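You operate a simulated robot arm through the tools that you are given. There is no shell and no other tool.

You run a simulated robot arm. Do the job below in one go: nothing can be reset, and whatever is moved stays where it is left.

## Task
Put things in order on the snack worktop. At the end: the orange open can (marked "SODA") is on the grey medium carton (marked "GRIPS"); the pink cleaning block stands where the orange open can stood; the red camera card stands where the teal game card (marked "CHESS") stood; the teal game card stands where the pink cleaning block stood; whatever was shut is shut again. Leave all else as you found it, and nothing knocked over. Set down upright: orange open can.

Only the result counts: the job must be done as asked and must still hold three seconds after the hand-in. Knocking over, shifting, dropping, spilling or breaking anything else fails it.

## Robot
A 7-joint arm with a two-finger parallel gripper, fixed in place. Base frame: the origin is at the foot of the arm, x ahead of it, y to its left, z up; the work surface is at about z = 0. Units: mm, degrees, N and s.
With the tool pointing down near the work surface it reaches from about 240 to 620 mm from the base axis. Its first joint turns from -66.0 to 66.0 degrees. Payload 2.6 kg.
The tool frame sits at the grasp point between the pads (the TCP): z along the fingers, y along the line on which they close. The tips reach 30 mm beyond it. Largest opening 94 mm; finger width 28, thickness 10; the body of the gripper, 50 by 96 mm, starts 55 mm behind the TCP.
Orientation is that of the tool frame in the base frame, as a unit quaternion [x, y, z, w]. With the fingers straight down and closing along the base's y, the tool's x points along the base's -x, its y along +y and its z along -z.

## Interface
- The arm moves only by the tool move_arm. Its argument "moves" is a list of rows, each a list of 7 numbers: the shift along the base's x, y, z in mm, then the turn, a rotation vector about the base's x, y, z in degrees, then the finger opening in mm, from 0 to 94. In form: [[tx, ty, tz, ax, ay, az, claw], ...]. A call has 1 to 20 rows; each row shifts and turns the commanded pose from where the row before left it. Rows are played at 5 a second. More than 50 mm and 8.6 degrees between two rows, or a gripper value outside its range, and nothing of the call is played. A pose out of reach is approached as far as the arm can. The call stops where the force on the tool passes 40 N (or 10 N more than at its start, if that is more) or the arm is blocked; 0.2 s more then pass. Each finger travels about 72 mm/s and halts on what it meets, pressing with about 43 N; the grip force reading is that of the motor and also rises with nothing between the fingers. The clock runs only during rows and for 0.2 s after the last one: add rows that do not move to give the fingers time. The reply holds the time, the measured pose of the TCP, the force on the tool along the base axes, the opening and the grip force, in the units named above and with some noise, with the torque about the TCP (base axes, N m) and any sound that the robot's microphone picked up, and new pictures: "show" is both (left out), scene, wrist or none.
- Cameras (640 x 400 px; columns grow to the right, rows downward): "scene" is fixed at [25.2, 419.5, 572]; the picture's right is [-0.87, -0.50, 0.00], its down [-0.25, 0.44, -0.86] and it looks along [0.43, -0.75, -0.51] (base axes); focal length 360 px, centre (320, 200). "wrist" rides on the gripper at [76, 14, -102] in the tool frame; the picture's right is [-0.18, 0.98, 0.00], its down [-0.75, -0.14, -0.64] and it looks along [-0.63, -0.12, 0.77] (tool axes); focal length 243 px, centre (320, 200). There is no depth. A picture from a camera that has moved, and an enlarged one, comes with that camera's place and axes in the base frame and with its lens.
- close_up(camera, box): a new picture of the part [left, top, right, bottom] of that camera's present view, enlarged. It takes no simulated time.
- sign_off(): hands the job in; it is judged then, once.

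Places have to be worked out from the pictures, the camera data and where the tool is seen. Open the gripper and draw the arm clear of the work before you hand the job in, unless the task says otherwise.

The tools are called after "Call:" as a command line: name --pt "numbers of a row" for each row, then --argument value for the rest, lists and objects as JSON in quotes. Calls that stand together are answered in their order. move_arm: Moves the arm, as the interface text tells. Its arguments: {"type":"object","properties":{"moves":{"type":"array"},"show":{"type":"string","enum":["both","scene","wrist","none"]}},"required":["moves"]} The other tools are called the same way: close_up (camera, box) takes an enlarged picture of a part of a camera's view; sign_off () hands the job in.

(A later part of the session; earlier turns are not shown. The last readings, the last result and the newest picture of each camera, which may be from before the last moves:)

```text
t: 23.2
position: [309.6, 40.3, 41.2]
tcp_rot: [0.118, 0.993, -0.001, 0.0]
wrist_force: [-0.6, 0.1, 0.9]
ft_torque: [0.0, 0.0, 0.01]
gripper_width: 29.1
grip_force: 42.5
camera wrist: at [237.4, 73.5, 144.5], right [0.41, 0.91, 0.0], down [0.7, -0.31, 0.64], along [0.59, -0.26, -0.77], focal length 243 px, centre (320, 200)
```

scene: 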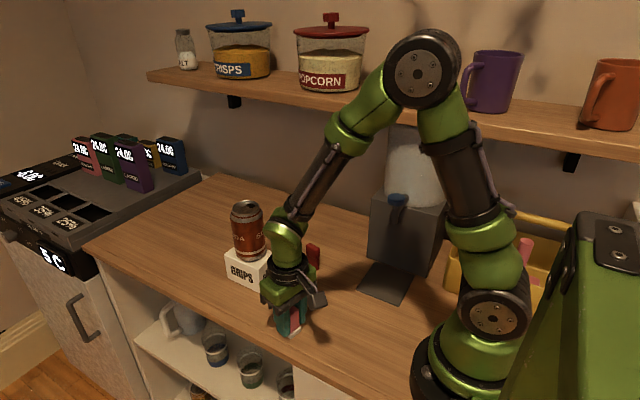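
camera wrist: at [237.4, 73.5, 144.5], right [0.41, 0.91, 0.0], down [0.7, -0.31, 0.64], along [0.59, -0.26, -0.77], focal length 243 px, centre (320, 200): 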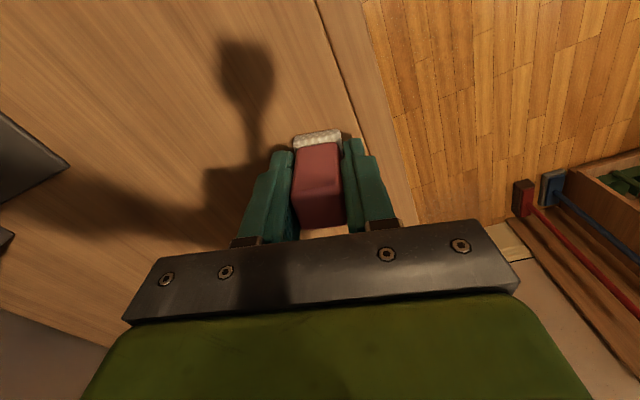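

The block is held (29 mm between pads) and hasn't shifted. I lift it 100 mm, then carry it toward the can's former place at (273.5,-118.5), turning the hand back square on the way.

Call:
move_arm --pt "0 0 3 0 0 0 20" --pt "0 0 10 0 0 0 20" --pt "0 0 20 0 0 0 20" --pt "0 0 25 0 0 0 20" --pt "0 0 22 0 0 0 20" --pt "0 0 14 0 0 0 20" --pt "0 0 6 0 0 0 20" --pt "0 0 0 0 0 0 20" --show "both"

```text
t: 25.0
position: [310.7, 41.1, 142.1]
tcp_rot: [0.118, 0.993, 0.0, 0.0]
wrist_force: [-0.4, -0.9, -1.1]
ft_torque: [0.01, 0.01, 0.01]
gripper_width: 29.1
grip_force: 42.6
camera wrist: at [237.9, 73.2, 244.9], right [0.41, 0.91, 0.0], down [0.7, -0.31, 0.64], along [0.59, -0.26, -0.77], focal length 243 px, centre (320, 200)
```

scene: 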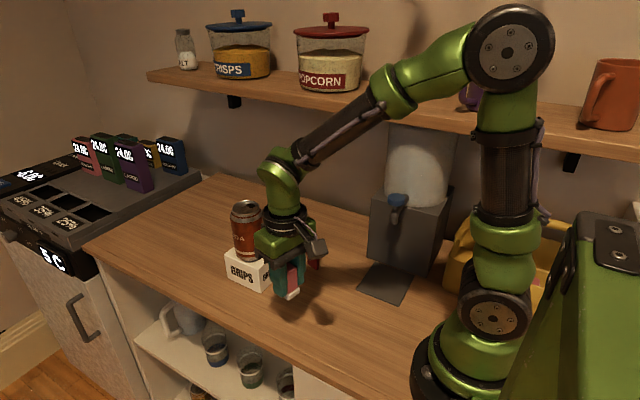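
wrist: 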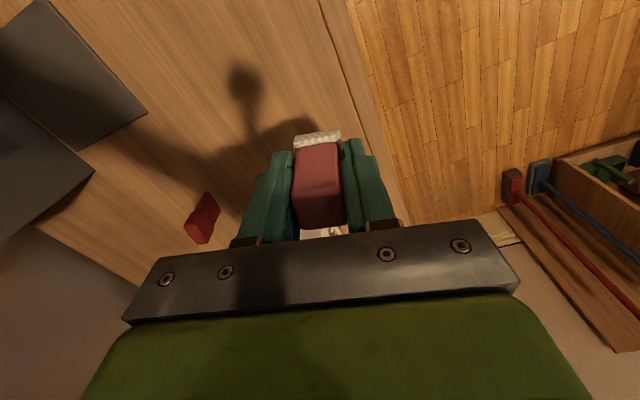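

The block came up cleanly. I carry it across at this height to above (274,-119) and square the hand.

Call:
move_arm --pt "-1.7 -8 0 0 0 0 20" --pt "-3.5 -16 0 0 0 4.5 20" --pt "-4.8 -22 0 0 0 4.5 20" --pt "-5.2 -24 0 0 0 4.5 20" --pt "-5.2 -24 0 0 0 0 20" --pt "-5.2 -24 0 0 0 0 20" --pt "-4.4 -20.2 0 0 0 0 20" --pt "-3.1 -14 0 0 0 0 20" --pt "-1.7 -8 0 0 0 0 20" --pt "0 0 0 0 0 0 20" --show "both"

Call:
close_up --camera "scene" --box '[290, 200, 450, 320]'

Call:
close_up --camera "wrist" --box '[180, 0, 420, 240]'

```text
t: 27.2
position: [274.6, -119.7, 142.6]
tcp_rot: [0.001, 1.0, 0.0, 0.001]
wrist_force: [0.5, 1.2, -0.4]
ft_torque: [0.0, -0.01, 0.05]
gripper_width: 29.0
grip_force: 43.0
camera wrist: at [197.6, -104.5, 245.2], right [0.18, 0.98, 0.0], down [0.75, -0.14, 0.64], along [0.63, -0.12, -0.77], focal length 243 px, centre (320, 200)
```

scene: 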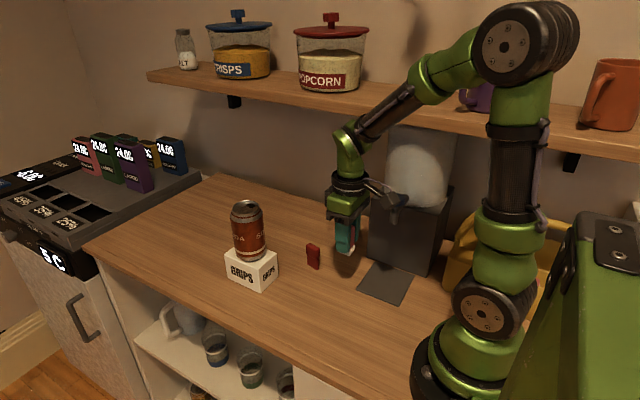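
wrist: 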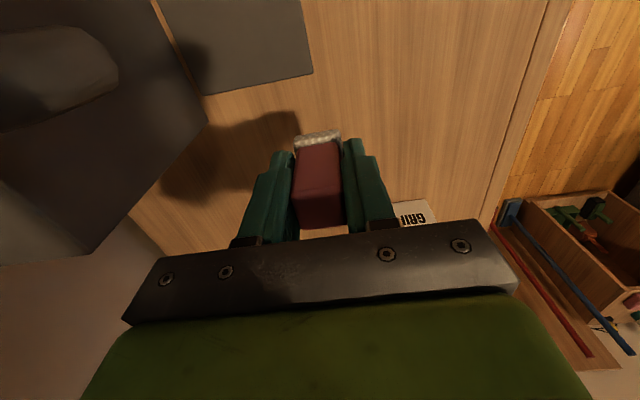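

```text
3.33 times, centred on (370, 260) of scene
camera zoom: at [25.2, 419.5, 572.0], right [-0.87, -0.5, 0.0], down [-0.25, 0.44, -0.86], along [0.43, -0.75, -0.51], focal length 1201 px, centre (153, 0)
```

zoom: 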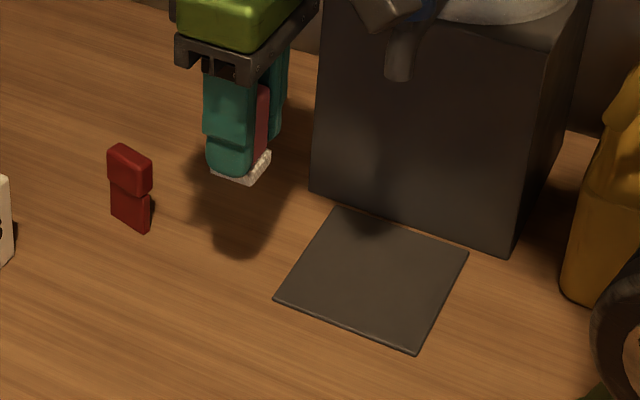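

```text
1.67 times, centred on (300, 120) of wrist
camera zoom: at [197.6, -104.5, 245.2], right [0.18, 0.98, 0.0], down [0.75, -0.14, 0.64], along [0.63, -0.12, -0.77], focal length 404 px, centre (353, 333)
```

zoom: 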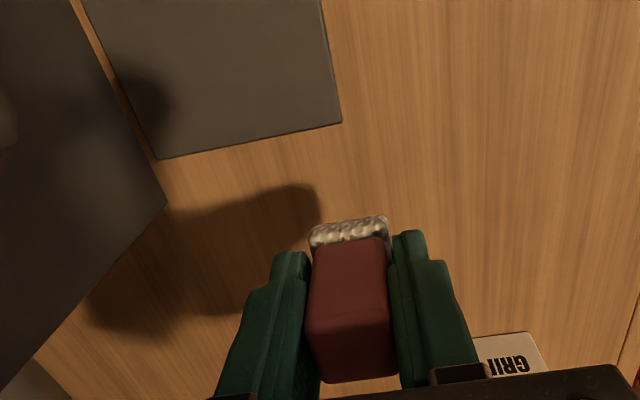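

The tray corner is at about (248,-120) and the block hangs over (274,-118.5), so its base clears the tray. I lower it to just above the counter.

Call:
move_arm --pt "0 0 -6 0 0 0 20" --pt "0 0 -16 0 0 0 20" --pt "0 0 -22 0 0 0 20" --pt "0 0 -22 0 0 0 20" --pt "0 0 -16 0 0 0 20" --pt "0 0 -10 0 0 0 20" --pt "0 0 -5 0 0 0 20" --pt "0 0 0 0 0 0 20" --show "both"

Call:
close_up --camera "wrist" --box '[220, 40, 420, 240]'

```text
t: 29.0
position: [274.1, -120.0, 45.0]
tcp_rot: [0.0, 1.0, 0.0, 0.0]
wrist_force: [-0.3, 0.1, 0.5]
ft_torque: [-0.01, -0.01, -0.02]
gripper_width: 29.3
grip_force: 43.1
camera wrist: at [197.5, -104.5, 147.9], right [0.18, 0.98, 0.0], down [0.75, -0.14, 0.64], along [0.63, -0.12, -0.77], focal length 243 px, centre (320, 200)
```

scene: 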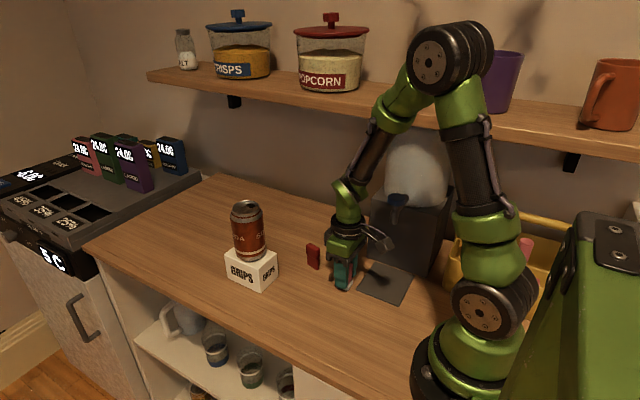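
wrist: 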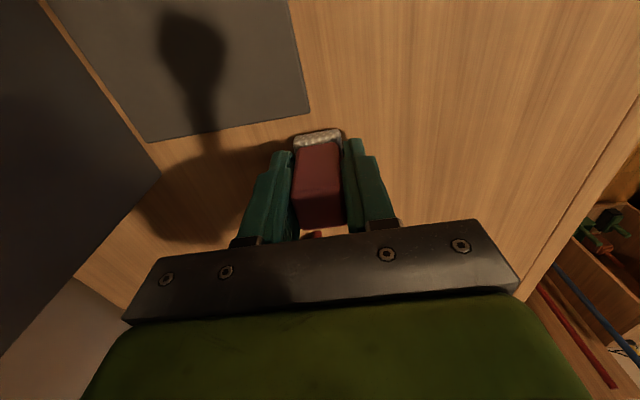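

```text
2.00 times, centred on (320, 140) of wrist
camera zoom: at [197.5, -104.5, 147.9], right [0.18, 0.98, 0.0], down [0.75, -0.14, 0.64], along [0.63, -0.12, -0.77], focal length 485 px, centre (320, 320)
```

zoom: 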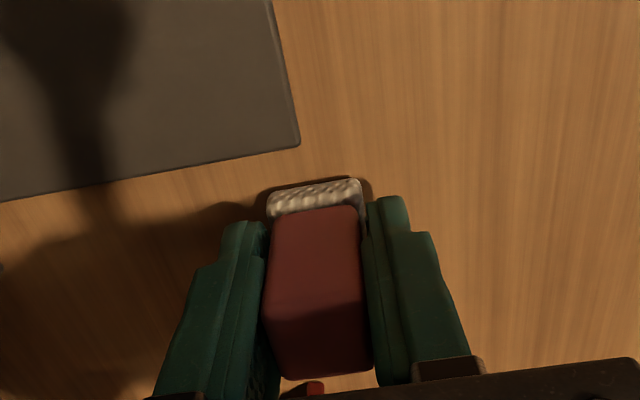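

The pad is about 3 mm above the counter and clear of the tray. I lower in small steps, watching force.

Call:
move_arm --pt "0 0 -1.5 0 0 0 20" --pt "0 0 -1 0 0 0 20" --pt "0 0 0 0 0 0 20" --show "none"

```text
t: 29.8
position: [274.8, -119.7, 42.8]
tcp_rot: [0.0, 1.0, 0.0, 0.0]
wrist_force: [-0.9, 1.0, -0.3]
ft_torque: [-0.02, 0.03, -0.01]
gripper_width: 29.0
grip_force: 43.0
```

No contact yet; half a millimetre at a time more.

Call:
move_arm --pt "0 0 -0.6 0 0 0 20" --pt "0 0 0 0 0 0 20" --show "none"

```text
t: 30.4
position: [275.5, -119.3, 41.4]
tcp_rot: [0.0, 1.0, 0.0, 0.001]
wrist_force: [0.6, -0.5, 0.9]
ft_torque: [-0.04, -0.01, -0.01]
gripper_width: 29.2
grip_force: 43.1
```

Call:
move_arm --pt "0 0 -0.5 0 0 0 20" --pt "0 0 0 0 0 0 20" --show "none"

```text
t: 31.0
position: [275.1, -119.0, 42.0]
tcp_rot: [0.0, 1.0, 0.0, 0.0]
wrist_force: [-0.9, 0.0, 4.2]
ft_torque: [0.03, 0.06, -0.04]
gripper_width: 29.4
grip_force: 43.0
```

The last reading shows 4 N upward, so the block is standing on the counter. I open the fingers gradually in place.

Call:
move_arm --pt "0 0 0 0 0 0 30" --pt "0 0 0 0 0 0 34" --pt "0 0 0 0 0 0 42" --pt "0 0 0 0 0 0 52" --pt "0 0 0 0 0 0 60" --pt "0 0 0 0 0 0 60" --show "both"

```text
t: 32.4
position: [275.0, -119.5, 41.9]
tcp_rot: [0.0, 1.0, 0.0, 0.0]
wrist_force: [-0.1, 0.6, -0.1]
ft_torque: [0.01, -0.02, -0.05]
gripper_width: 60.0
grip_force: 0.2
camera wrist: at [197.4, -104.6, 144.6], right [0.18, 0.98, 0.0], down [0.75, -0.14, 0.64], along [0.63, -0.12, -0.77], focal length 243 px, centre (320, 200)
```

scene: 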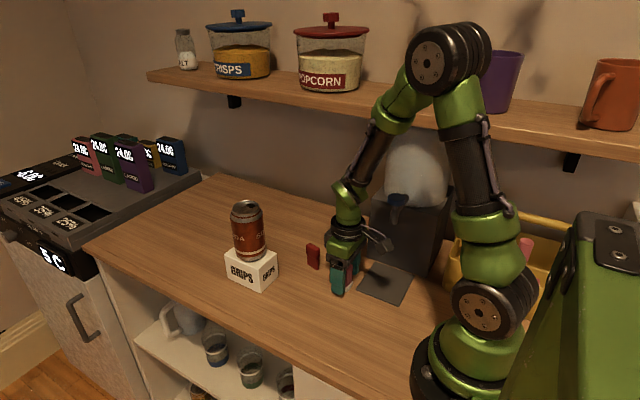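
wrist: 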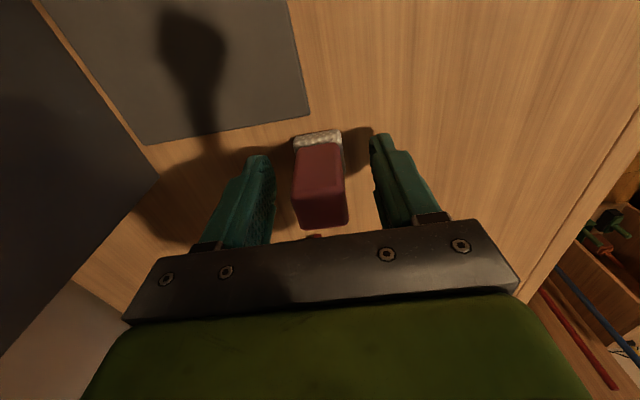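

The block stands free between the open fingers. I raise the hand straight up clear of it and move to look at the teal card next.

Call:
move_arm --pt "0 0 5 0 0 0 60" --pt "0 0 20 0 0 0 60" --pt "0 0 30 0 0 0 70" --pt "0 0 35 0 0 0 80" --pt "0 0 35 0 0 0 80" --pt "0 0 35 0 0 0 80" --pt "0 0 35 0 0 0 80" --pt "0 0 15 0 0 0 80" --pt "0 0 0 0 0 0 80" --show "both"

Call:
close_up --camera "scene" --box '[290, 200, 450, 320]'

Call:
close_up --camera "wrist" --box '[270, 40, 390, 160]'

```text
t: 34.4
position: [273.6, -118.0, 251.6]
tcp_rot: [0.0, 1.0, 0.0, 0.0]
wrist_force: [1.0, 0.1, -0.4]
ft_torque: [0.06, -0.02, 0.02]
gripper_width: 79.7
grip_force: 0.0
camera wrist: at [196.4, -104.1, 354.6], right [0.18, 0.98, 0.0], down [0.75, -0.14, 0.64], along [0.63, -0.12, -0.77], focal length 243 px, centre (320, 200)
```

scene: 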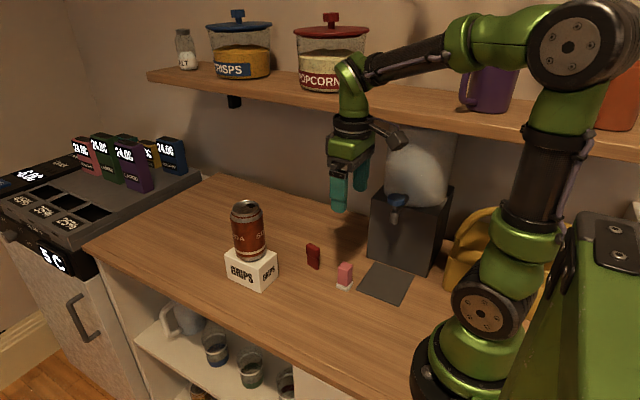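
wrist: 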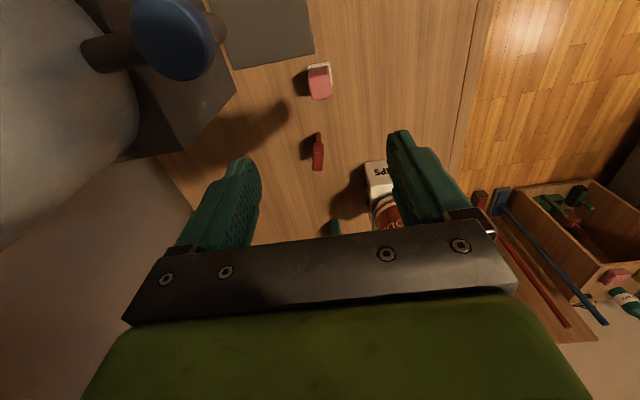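

```text
3.33 times, centred on (370, 260) of scene
camera zoom: at [25.2, 419.5, 572.0], right [-0.87, -0.5, 0.0], down [-0.25, 0.44, -0.86], along [0.43, -0.75, -0.51], focal length 1201 px, centre (153, 0)
```

zoom: 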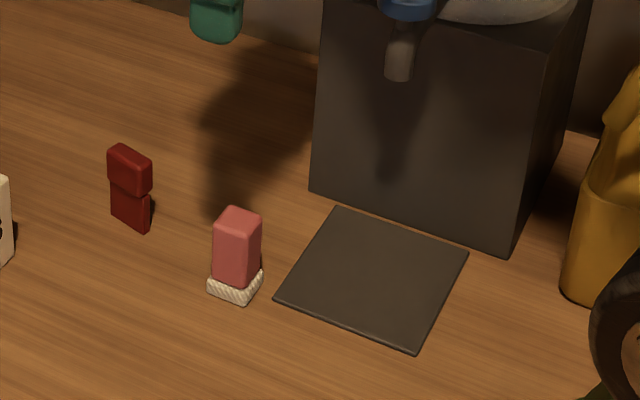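

```text
3.33 times, centred on (330, 100) of wrist
camera zoom: at [196.4, -104.1, 354.6], right [0.18, 0.98, 0.0], down [0.75, -0.14, 0.64], along [0.63, -0.12, -0.77], focal length 809 px, centre (287, 533)
```

zoom: 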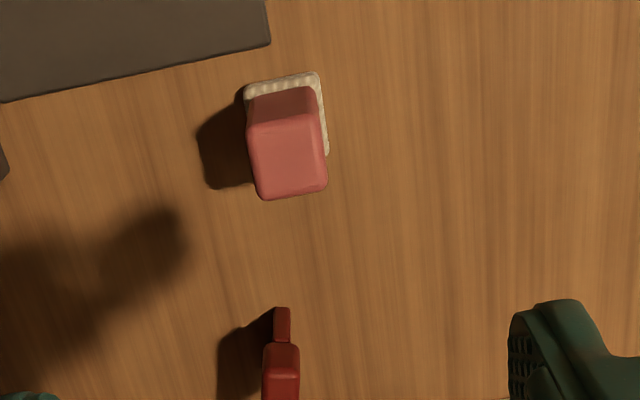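

The pink block now stands at the can's old place, clear of the tray. I enlarge the red card from here to understand its shape.

Call:
close_up --camera "wrist" --box '[294, 125, 342, 175]'

Call:
close_up --camera "scene" --box '[290, 232, 338, 278]'

```text
8.00 times, centred on (318, 150) of wrist
camera zoom: at [196.4, -104.1, 354.6], right [0.18, 0.98, 0.0], down [0.75, -0.14, 0.64], along [0.63, -0.12, -0.77], focal length 1941 px, centre (336, 600)
```

zoom: 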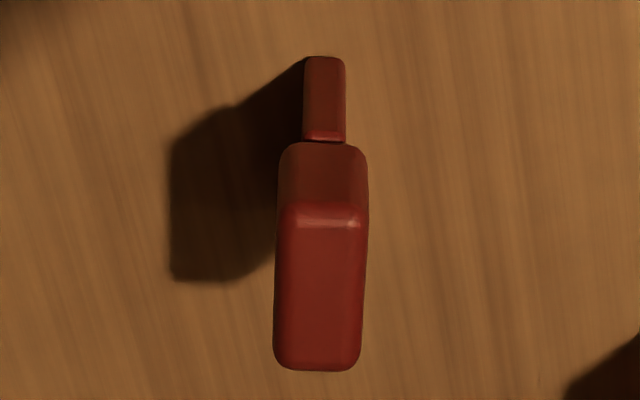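

```text
8.70 times, centred on (314, 255) of scene
camera zoom: at [25.2, 419.5, 572.0], right [-0.87, -0.5, 0.0], down [-0.25, 0.44, -0.86], along [0.43, -0.75, -0.51], focal length 3132 px, centre (372, -278)
```

zoom: 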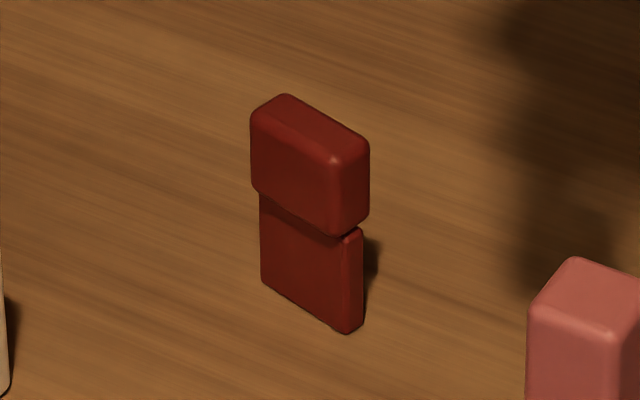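

The red card has a thin foot (about 8 mm) and a thicker head, standing near (369,-138) with yaw about -11°. The pink spot is now free, so I go over the teal card at travel height, tips above the can's rim.

Call:
move_arm --pt "15 -1 0 0 0 0 80" --pt "28 -1.8 0 0 0 0 80" --pt "28 -1.8 0 0 0 0 80" --pt "28 -1.8 0 0 0 0 80" --pt "28 -1.8 0 0 0 0 80" --pt "28 -1.8 0 0 0 0 80" --pt "28 -1.8 0 0 0 0 80" --pt "28 -1.8 0 0 0 0 80" --pt "28 -1.8 0 0 0 0 80" --pt "28 -1.8 0 0 0 0 80" --pt "28 -1.8 0 0 0 0 80" --pt "0 0 0 0 0 0 80" --show "both"

Call:
close_up --camera "wrist" --box '[270, 40, 382, 140]'

```text
t: 37.0
position: [558.8, -138.2, 251.3]
tcp_rot: [0.0, 1.0, 0.0, 0.0]
wrist_force: [-0.3, 0.5, -0.3]
ft_torque: [0.02, 0.04, 0.03]
gripper_width: 80.1
grip_force: 0.1
out of reach, approached as far as the arm can: row 11
camera wrist: at [482.7, -123.0, 354.0], right [0.18, 0.98, 0.0], down [0.75, -0.14, 0.64], along [0.63, -0.12, -0.77], focal length 243 px, centre (320, 200)
```

scene: 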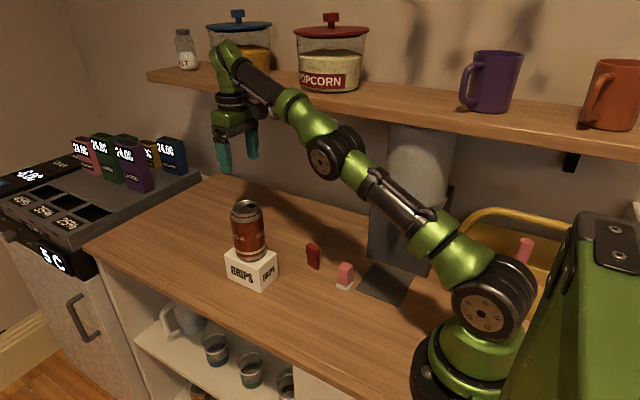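
wrist: 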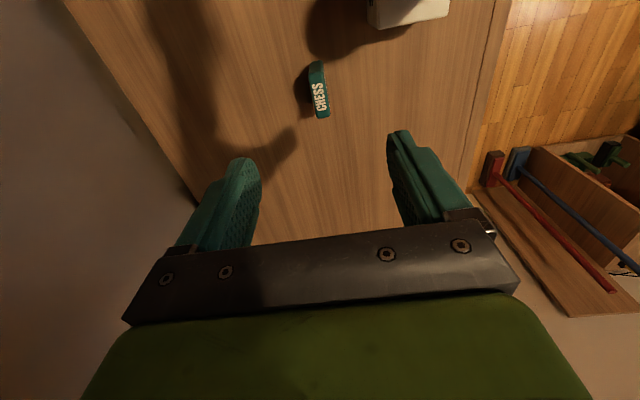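

```text
4.00 times, centred on (326, 90) of wrist
camera zoom: at [482.7, -123.0, 354.0], right [0.18, 0.98, 0.0], down [0.75, -0.14, 0.64], along [0.63, -0.12, -0.77], focal length 970 px, centre (296, 640)
```

zoom: 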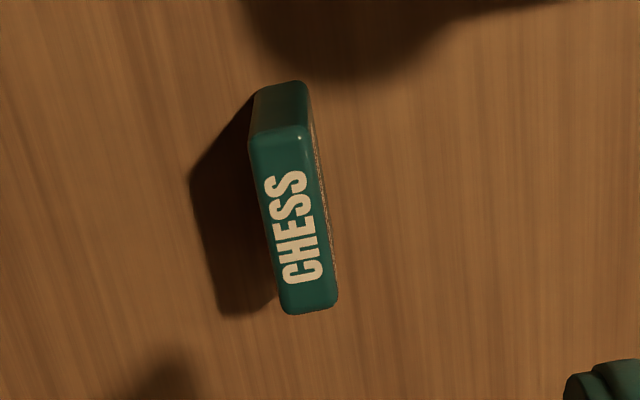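

The teal card is centred at (567.7,-138.8), square to the axes. At this height the arm stops at x≈559, so I descend part way, where reach is longer, and read where the command stands.

Call:
move_arm --pt "0 0 -25 0 0 0 70" --pt "0 0 -25 0 0 0 60" --pt "0 0 -25 0 0 0 60" --pt "0 0 0 0 0 0 60" --show "wrist"

```text
t: 38.0
position: [559.3, -136.1, 175.8]
tcp_rot: [-0.001, 1.0, 0.0, -0.001]
wrist_force: [0.0, 0.0, -0.9]
ft_torque: [0.0, 0.02, 0.04]
gripper_width: 60.3
grip_force: 0.2
camera wrist: at [482.4, -122.3, 278.6], right [0.18, 0.98, 0.0], down [0.75, -0.14, 0.64], along [0.63, -0.12, -0.77], focal length 243 px, centre (320, 200)
```

wrist: 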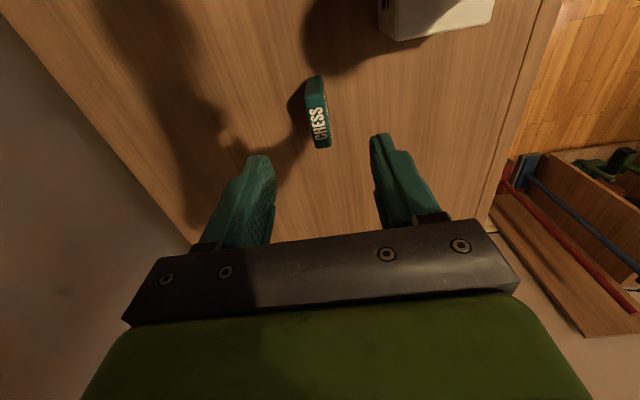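

The command stands at about (559,-136.6,175). The card lies a bit further out, so I shift to (567.7,-138.8) and descend around it to z≈45.

Call:
move_arm --pt "3 -1 -20 0 0 0 60" --pt "5.8 -1.2 -15 0 0 0 60" --pt "0 0 -20 0 0 0 60" --pt "0 0 -25 0 0 0 60" --pt "0 0 -25 0 0 0 60" --pt "0 0 -15 0 0 0 60" --pt "0 0 -10 0 0 0 60" --pt "0 0 0 0 0 0 60" --show "both"

Call:
close_up --camera "wrist" --box '[220, 80, 420, 250]'

```text
t: 39.8
position: [568.4, -139.8, 45.2]
tcp_rot: [0.0, 1.0, -0.001, 0.0]
wrist_force: [0.0, 0.2, -0.3]
ft_torque: [-0.01, 0.02, -0.01]
gripper_width: 59.9
grip_force: 0.0
camera wrist: at [491.6, -124.9, 148.0], right [0.18, 0.98, 0.0], down [0.75, -0.14, 0.64], along [0.63, -0.12, -0.77], focal length 243 px, centre (320, 200)
```

scene: 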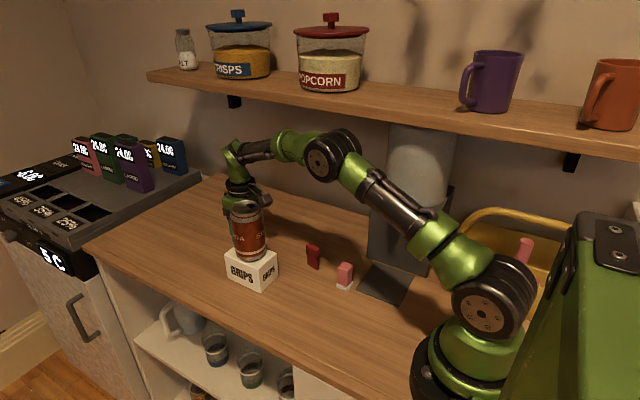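
wrist: 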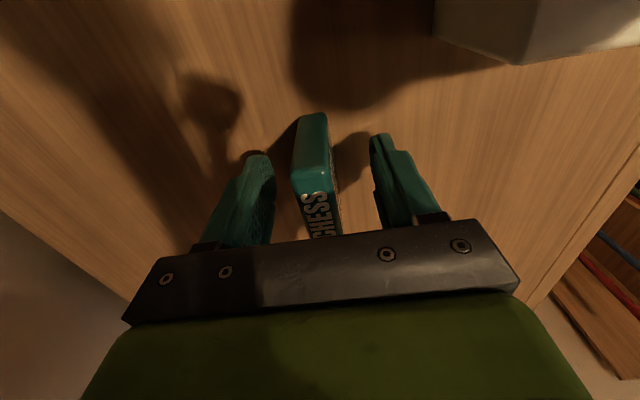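

```text
2.35 times, centred on (320, 165) of wrist
camera zoom: at [491.6, -124.9, 148.0], right [0.18, 0.98, 0.0], down [0.75, -0.14, 0.64], along [0.63, -0.12, -0.77], focal length 571 px, centre (320, 282)
```

zoom: 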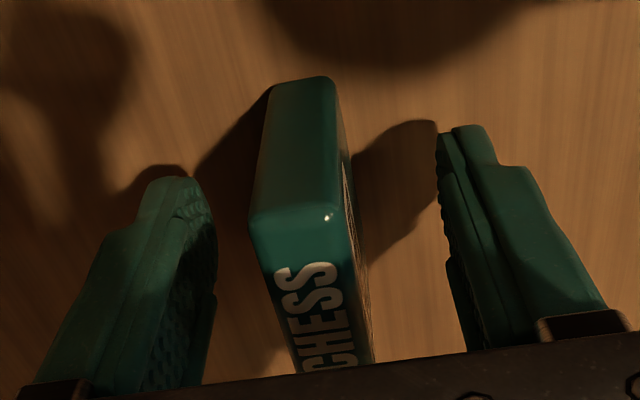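

The teal card is centred between the pads and parallel to them. I close on it gradually.

Call:
move_arm --pt "0 0 0 0 0 0 44" --pt "0 0 0 0 0 0 30" --pt "0 0 0 0 0 0 22" --pt "0 0 0 0 0 0 16" --pt "0 0 0 0 0 0 10" --pt "0 0 0 0 0 0 10" --pt "0 0 0 0 0 0 10" --show "both"

Call:
close_up --camera "wrist" --box '[220, 80, 420, 250]'

```text
t: 41.4
position: [569.1, -139.7, 45.4]
tcp_rot: [0.0, 1.0, 0.0, 0.0]
wrist_force: [-0.3, -1.0, -0.6]
ft_torque: [0.0, 0.01, -0.01]
gripper_width: 21.1
grip_force: 43.1
camera wrist: at [491.6, -124.9, 148.3], right [0.18, 0.98, 0.0], down [0.75, -0.14, 0.64], along [0.63, -0.12, -0.77], focal length 243 px, centre (320, 200)
```

scene: 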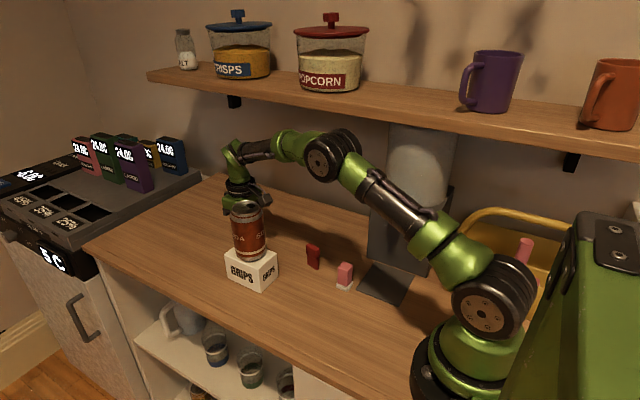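
wrist: 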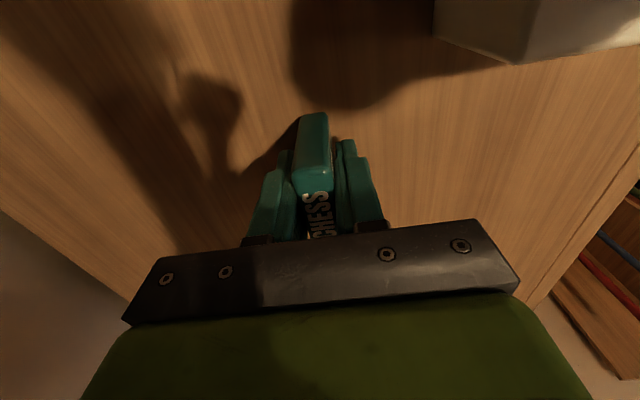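

```text
2.35 times, centred on (320, 165) of wrist
camera zoom: at [491.6, -124.9, 148.3], right [0.18, 0.98, 0.0], down [0.75, -0.14, 0.64], along [0.63, -0.12, -0.77], focal length 571 px, centre (320, 282)
```

zoom: 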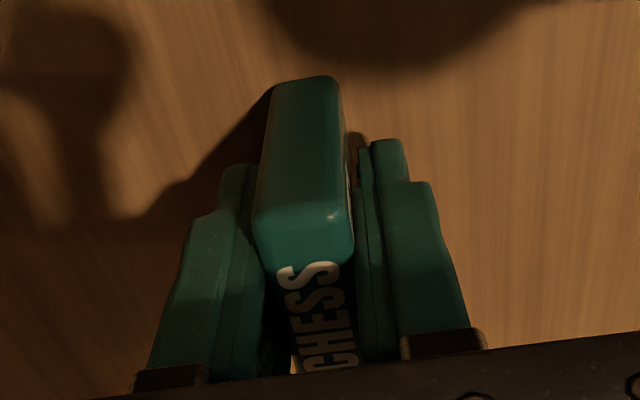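

The pads have closed on the card (21 mm, full force) and it has not tilted or moved noticeably. I lift it a little and check.

Call:
move_arm --pt "0 0 3 0 0 0 10" --pt "0 0 7 0 0 0 10" --pt "0 0 12 0 0 0 10" --pt "0 0 8 0 0 0 10" --pt "0 0 0 0 0 0 10" --show "both"

Call:
close_up --camera "wrist" --box '[220, 80, 420, 250]'

```text
t: 42.6
position: [568.7, -139.6, 76.1]
tcp_rot: [0.0, 1.0, 0.0, 0.0]
wrist_force: [0.0, -0.5, -0.2]
ft_torque: [-0.02, -0.02, 0.01]
gripper_width: 21.3
grip_force: 43.1
camera wrist: at [491.5, -124.6, 178.7], right [0.18, 0.98, 0.0], down [0.75, -0.14, 0.64], along [0.63, -0.12, -0.77], focal length 243 px, centre (320, 200)
```

scene: 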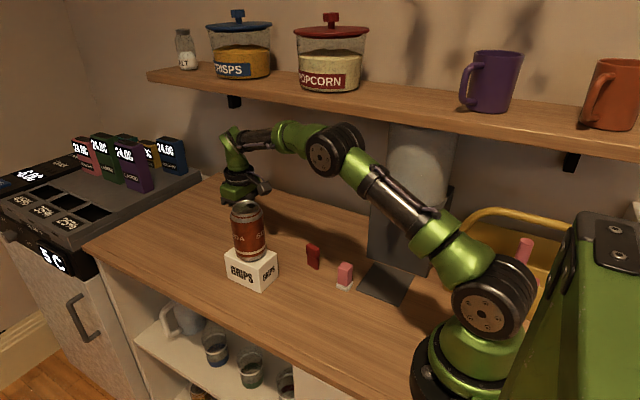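
wrist: 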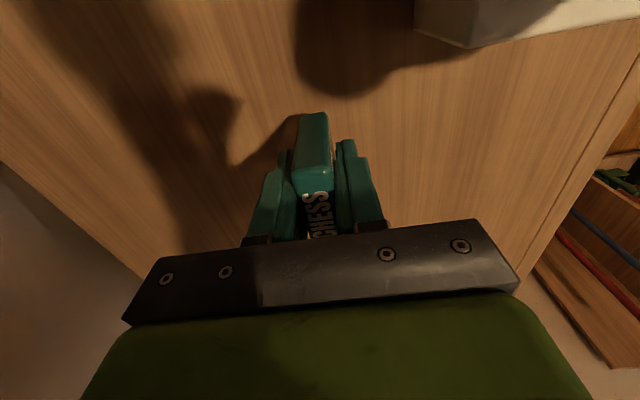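

```text
2.35 times, centred on (320, 165) of wrist
camera zoom: at [491.5, -124.6, 178.7], right [0.18, 0.98, 0.0], down [0.75, -0.14, 0.64], along [0.63, -0.12, -0.77], focal length 571 px, centre (320, 282)
```

zoom: 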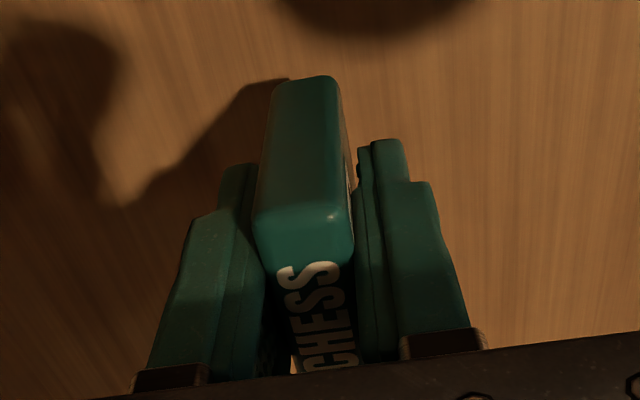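

The card is held upright and hangs free. I raise it above the can's height while drawing back, so it will pass over the can and carton with margin.

Call:
move_arm --pt "0 0 15 0 0 0 10" --pt "0 0 25 0 0 0 10" --pt "-5 0 28 0 0 0 10" --pt "-8 0 28 0 0 0 10" --pt "-9 0 28 0 0 0 10" --pt "-9 0 28 0 0 0 10" --pt "-9 0 28 0 0 0 10" --pt "0 0 14 0 0 0 10" --pt "0 0 0 0 0 0 10" --show "both"

```text
t: 44.6
position: [528.6, -139.1, 270.0]
tcp_rot: [0.0, 1.0, 0.0, 0.0]
wrist_force: [0.4, -0.6, -0.3]
ft_torque: [0.0, -0.01, 0.04]
gripper_width: 21.1
grip_force: 43.4
camera wrist: at [452.0, -124.4, 372.9], right [0.18, 0.98, 0.0], down [0.75, -0.14, 0.64], along [0.63, -0.12, -0.77], focal length 243 px, centre (320, 200)
```

scene: 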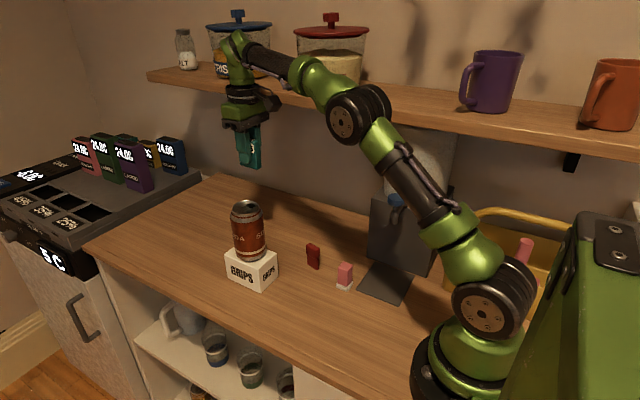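
wrist: 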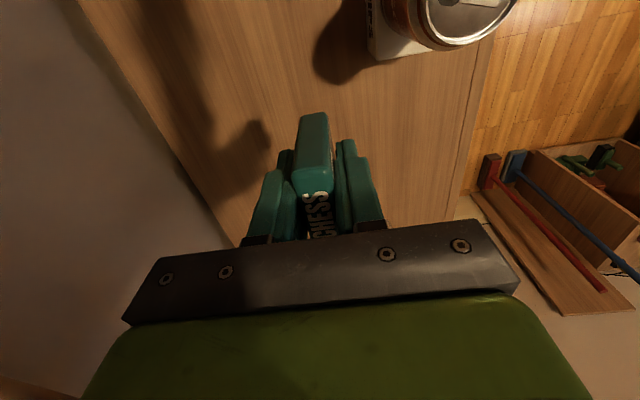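

The card is up at bottom height about 225, clear of the can's rim (192). I carry it across to above the pink block's former place at (308.8,41.5).

Call:
move_arm --pt "-9 7.4 0 0 0 0 10" --pt "-18 14.8 0 0 0 0 10" --pt "-22.5 18.5 0 0 0 0 10" --pt "-22.5 18.5 0 0 0 0 10" --pt "-22.5 18.5 0 0 0 0 10" --pt "-22.5 18.5 0 0 0 0 10" --pt "-22.5 18.5 0 0 0 0 10" --pt "-22.5 18.5 0 0 0 0 10" --pt "-22.5 18.5 0 0 0 0 10" --pt "-18 14.8 0 0 0 0 10" --pt "-11.25 9.25 0 0 0 0 10" --pt "-5.65 4.65 0 0 0 0 10" --pt "0 0 0 0 0 0 10" --show "both"

```text
t: 47.4
position: [308.7, 41.6, 270.5]
tcp_rot: [0.0, 1.0, 0.0, 0.0]
wrist_force: [-0.3, 0.3, -0.1]
ft_torque: [-0.03, -0.01, 0.02]
gripper_width: 21.4
grip_force: 43.0
camera wrist: at [231.6, 55.7, 373.1], right [0.18, 0.98, 0.0], down [0.75, -0.14, 0.64], along [0.63, -0.12, -0.77], focal length 243 px, centre (320, 200)
```

scene: 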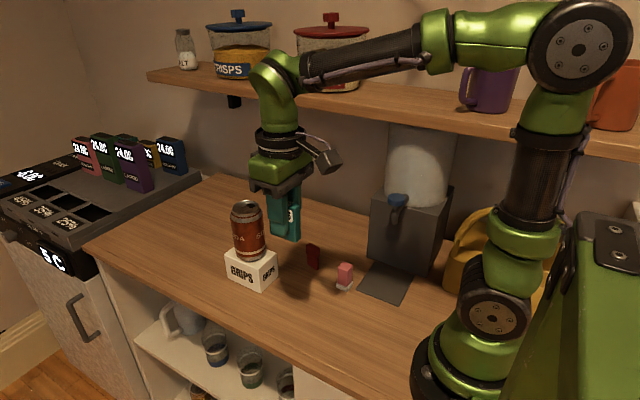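
wrist: 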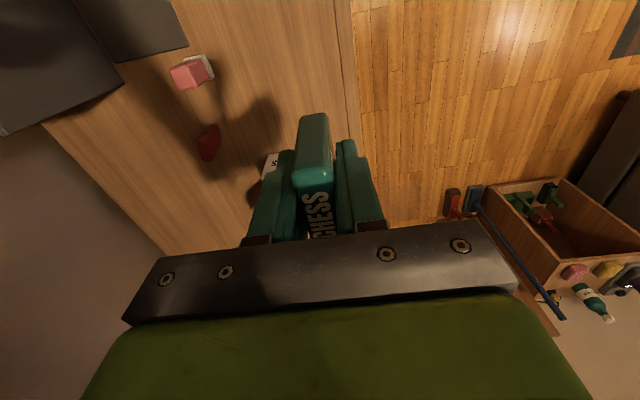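

The card hangs over the free spot with nothing below it. I lower it to a few millimetres above the counter.

Call:
move_arm --pt "0 0 -12 0 0 0 10" --pt "0 0 -26 0 0 0 10" --pt "0 0 -28 0 0 0 10" --pt "0 0 -28 0 0 0 10" --pt "0 0 -28 0 0 0 10" --pt "0 0 -28 0 0 0 10" --pt "0 0 -28 0 0 0 10" --pt "0 0 -22 0 0 0 10" --pt "0 0 -14 0 0 0 10" --pt "0 0 -7 0 0 0 10" --pt "0 0 0 0 0 0 10" --show "both"

Call:
close_up --camera "wrist" --box '[220, 80, 420, 250]'

Call:
close_up --camera "scene" --box '[240, 260, 350, 350]'

```text
t: 49.8
position: [310.0, 41.3, 48.8]
tcp_rot: [0.0, 1.0, -0.001, -0.001]
wrist_force: [-0.2, -0.6, -0.2]
ft_torque: [-0.01, 0.01, 0.0]
gripper_width: 21.5
grip_force: 42.8
camera wrist: at [232.6, 55.8, 151.8], right [0.18, 0.98, 0.0], down [0.75, -0.14, 0.64], along [0.63, -0.12, -0.77], focal length 243 px, centre (320, 200)
```

scene: 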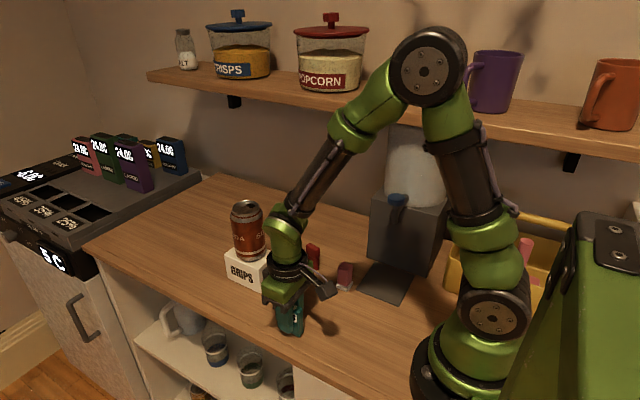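
wrist: 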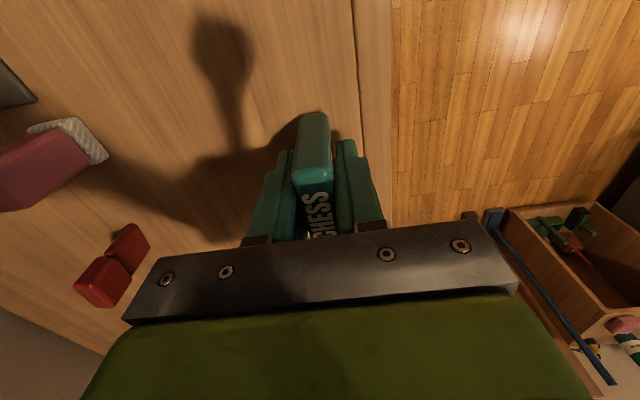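

```text
2.35 times, centred on (320, 165) of wrist
camera zoom: at [232.6, 55.8, 151.8], right [0.18, 0.98, 0.0], down [0.75, -0.14, 0.64], along [0.63, -0.12, -0.77], focal length 571 px, centre (320, 282)
```

zoom: 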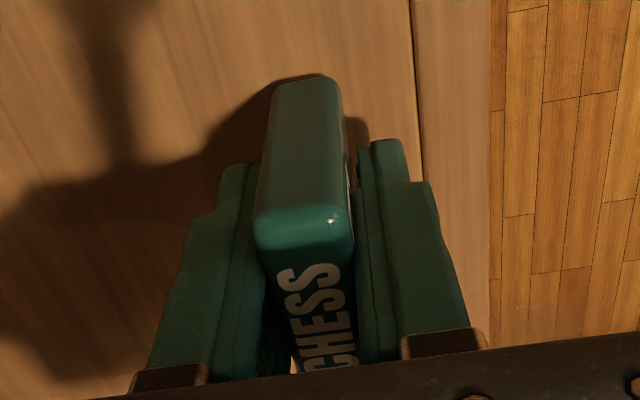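

```text
4.44 times, centred on (295, 305) of scene
camera zoom: at [25.2, 419.5, 572.0], right [-0.87, -0.5, 0.0], down [-0.25, 0.44, -0.86], along [0.43, -0.75, -0.51], focal length 1601 px, centre (431, -267)
```

zoom: 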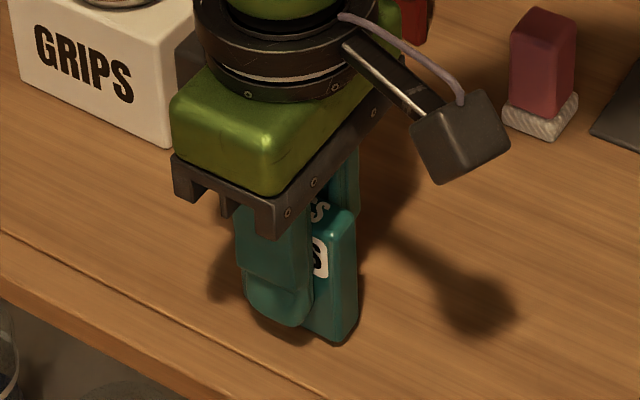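

The card's foot is a few millimetres above the counter and level. I lower by 2.5 mm and watch the force.

Call:
move_arm --pt "0 0 -1.5 0 0 0 10" --pt "0 0 -1 0 0 0 10" --pt "0 0 0 0 0 0 10" --show "none"

```text
t: 50.6
position: [309.3, 40.5, 46.4]
tcp_rot: [0.0, 1.0, 0.0, -0.001]
wrist_force: [0.0, -0.7, -0.4]
ft_torque: [-0.01, 0.04, -0.01]
gripper_width: 21.4
grip_force: 42.8
```

No contact yet; I go another 0.8 mm.

Call:
move_arm --pt "0 0 -0.8 0 0 0 10" --pt "0 0 0 0 0 0 10" --show "none"

```text
t: 51.2
position: [308.6, 40.0, 45.9]
tcp_rot: [0.0, 1.0, 0.0, 0.0]
wrist_force: [-0.1, -0.8, 0.0]
ft_torque: [0.01, -0.04, 0.0]
gripper_width: 21.3
grip_force: 43.3
```

Still free of the counter, so I lower another 0.6 mm.

Call:
move_arm --pt "0 0 -0.6 0 0 0 10" --pt "0 0 0 0 0 0 10" --show "none"

```text
t: 51.8
position: [310.0, 41.1, 44.7]
tcp_rot: [0.0, 1.0, 0.0, 0.0]
wrist_force: [-0.1, 0.1, 2.2]
ft_torque: [0.01, -0.04, 0.0]
gripper_width: 21.1
grip_force: 43.3
```

The force reads 2 N upward, so the card is on the counter. I open the fingers slowly in place.

Call:
move_arm --pt "0 0 0 0 0 0 21" --pt "0 0 0 0 0 0 24" --pt "0 0 0 0 0 0 30" --pt "0 0 0 0 0 0 40" --pt "0 0 0 0 0 0 52" --pt "0 0 0 0 0 0 60" --pt "0 0 0 0 0 0 60" --show "both"

Call:
close_up --camera "wrist" --box '[220, 80, 420, 250]'

```text
t: 53.4
position: [309.6, 40.4, 45.3]
tcp_rot: [0.001, 1.0, -0.001, 0.001]
wrist_force: [-0.2, 0.3, -0.5]
ft_torque: [-0.02, 0.03, 0.01]
gripper_width: 59.8
grip_force: 0.1
camera wrist: at [232.4, 55.6, 148.0], right [0.18, 0.98, 0.0], down [0.75, -0.14, 0.64], along [0.63, -0.12, -0.77], focal length 243 px, centre (320, 200)
```

scene: 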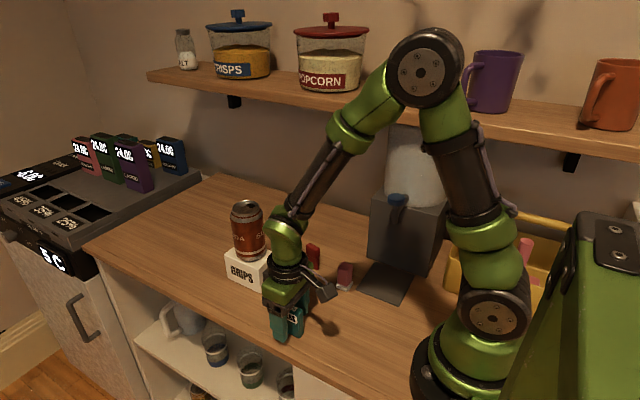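
wrist: 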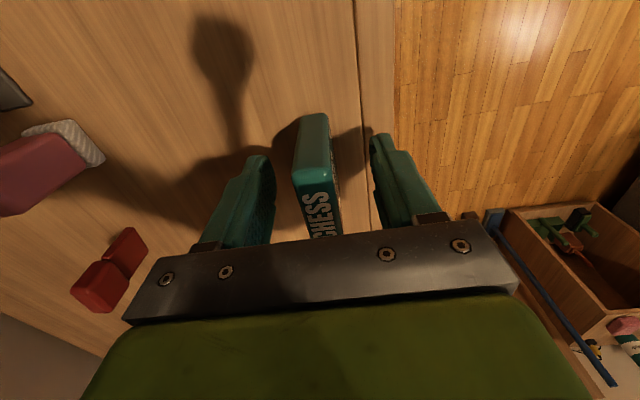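

```text
2.35 times, centred on (320, 165) of wrist
camera zoom: at [232.4, 55.6, 148.0], right [0.18, 0.98, 0.0], down [0.75, -0.14, 0.64], along [0.63, -0.12, -0.77], focal length 571 px, centre (320, 282)
```

zoom: 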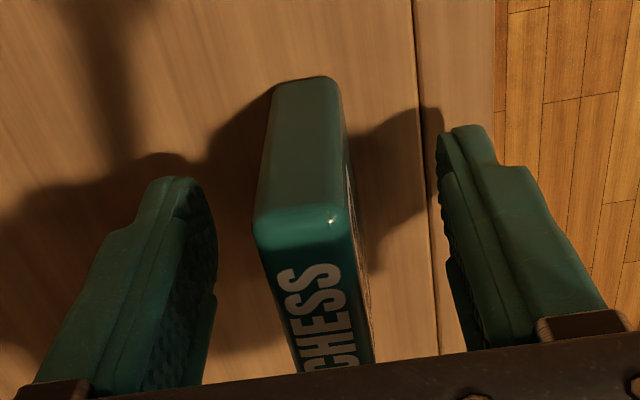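

The teal card stands free between the open fingers at the pink block's old spot. I raise the hand straight up.

Call:
move_arm --pt "0 0 4 0 0 0 60" --pt "0 0 15 0 0 0 60" --pt "0 0 26 0 0 0 60" --pt "0 0 30 0 0 0 60" --pt "0 0 30 0 0 0 60" --pt "0 0 30 0 0 0 60" --pt "0 0 30 0 0 0 60" --pt "0 0 30 0 0 0 60" --pt "0 0 0 0 0 0 60" --show "both"

Call:
close_up --camera "scene" --box '[230, 220, 390, 350]'

Call:
close_up --camera "wrist" --box '[270, 40, 370, 140]'

```text
t: 55.4
position: [309.8, 41.4, 240.7]
tcp_rot: [0.0, 1.0, 0.0, 0.0]
wrist_force: [-0.4, 0.2, 0.7]
ft_torque: [0.0, -0.02, 0.02]
gripper_width: 59.6
grip_force: 0.1
camera wrist: at [232.0, 55.8, 343.9], right [0.18, 0.98, 0.0], down [0.75, -0.14, 0.64], along [0.63, -0.12, -0.77], focal length 243 px, centre (320, 200)
```

scene: 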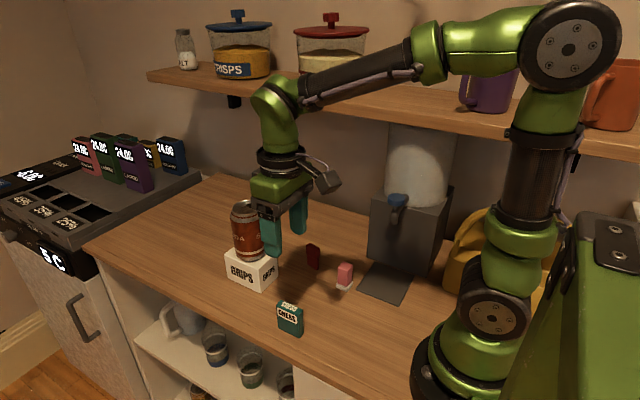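
wrist: 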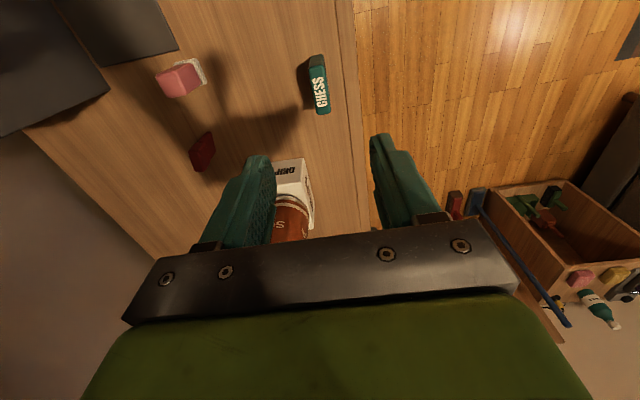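

```text
3.08 times, centred on (310, 285) of scene
camera zoom: at [25.2, 419.5, 572.0], right [-0.87, -0.5, 0.0], down [-0.25, 0.44, -0.86], along [0.43, -0.75, -0.51], focal length 1108 px, centre (351, -62)
```

zoom: 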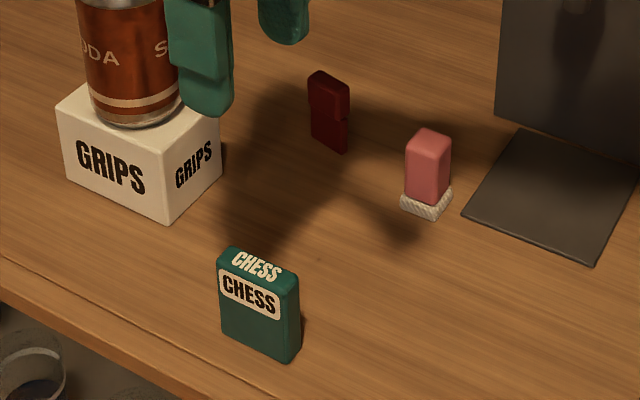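

```text
4.00 times, centred on (320, 90) of wrist
camera zoom: at [232.0, 55.8, 343.9], right [0.18, 0.98, 0.0], down [0.75, -0.14, 0.64], along [0.63, -0.12, -0.77], focal length 970 px, centre (320, 640)
```

zoom: 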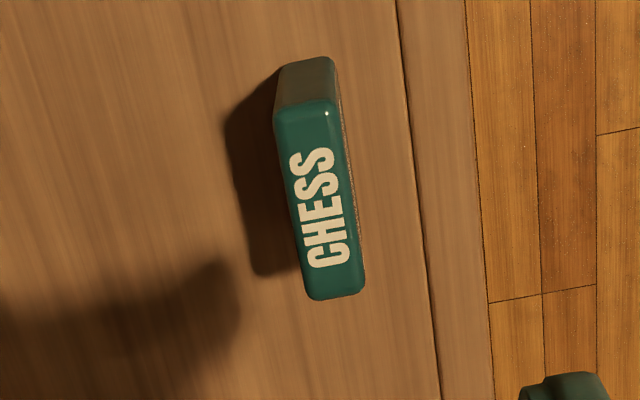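

The teal card stands upright at the pink block's former place. Now I move over the red card and turn the hand by -11° to match its yaw.

Call:
move_arm --pt "4 -12 0 0 0 0 60" --pt "8 -24 0 0 0 0 60" --pt "8 -24 0 0 0 -4 60" --pt "8 -24 0 0 0 -4 60" --pt "8 -24 0 0 0 -3 60" --pt "8 -24 0 0 0 0 60" --pt "8 -24 0 0 0 0 60" --pt "5 -14.5 0 0 0 0 60" --pt "3 -8.8 0 0 0 0 60" --pt "0 0 0 0 0 0 60" --show "both"

Call:
close_up --camera "wrist" --box '[280, 40, 360, 120]'

```text
t: 57.6
position: [368.7, -137.3, 240.6]
tcp_rot: [0.096, 0.995, -0.001, 0.0]
wrist_force: [0.6, 0.2, 0.2]
ft_torque: [0.0, -0.02, 0.01]
gripper_width: 60.2
grip_force: 0.1
camera wrist: at [296.7, -109.8, 343.0], right [0.37, 0.93, 0.0], down [0.71, -0.28, 0.64], along [0.6, -0.24, -0.77], focal length 243 px, centre (320, 200)
```

scene: 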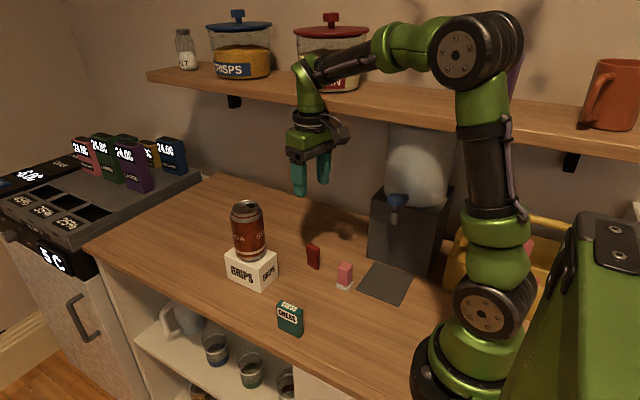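
wrist: 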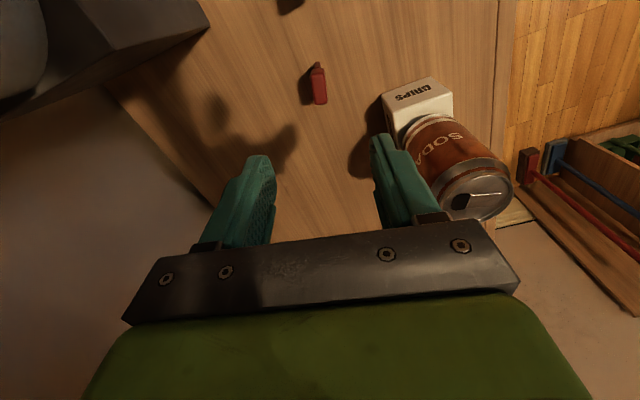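

```text
5.00 times, centred on (320, 80) of wrist
camera zoom: at [296.7, -109.8, 343.0], right [0.37, 0.93, 0.0], down [0.71, -0.28, 0.64], along [0.6, -0.24, -0.77], focal length 1213 px, centre (320, 800)
```

zoom: 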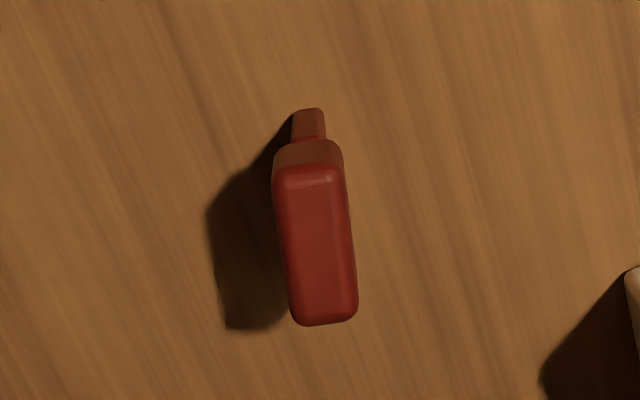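

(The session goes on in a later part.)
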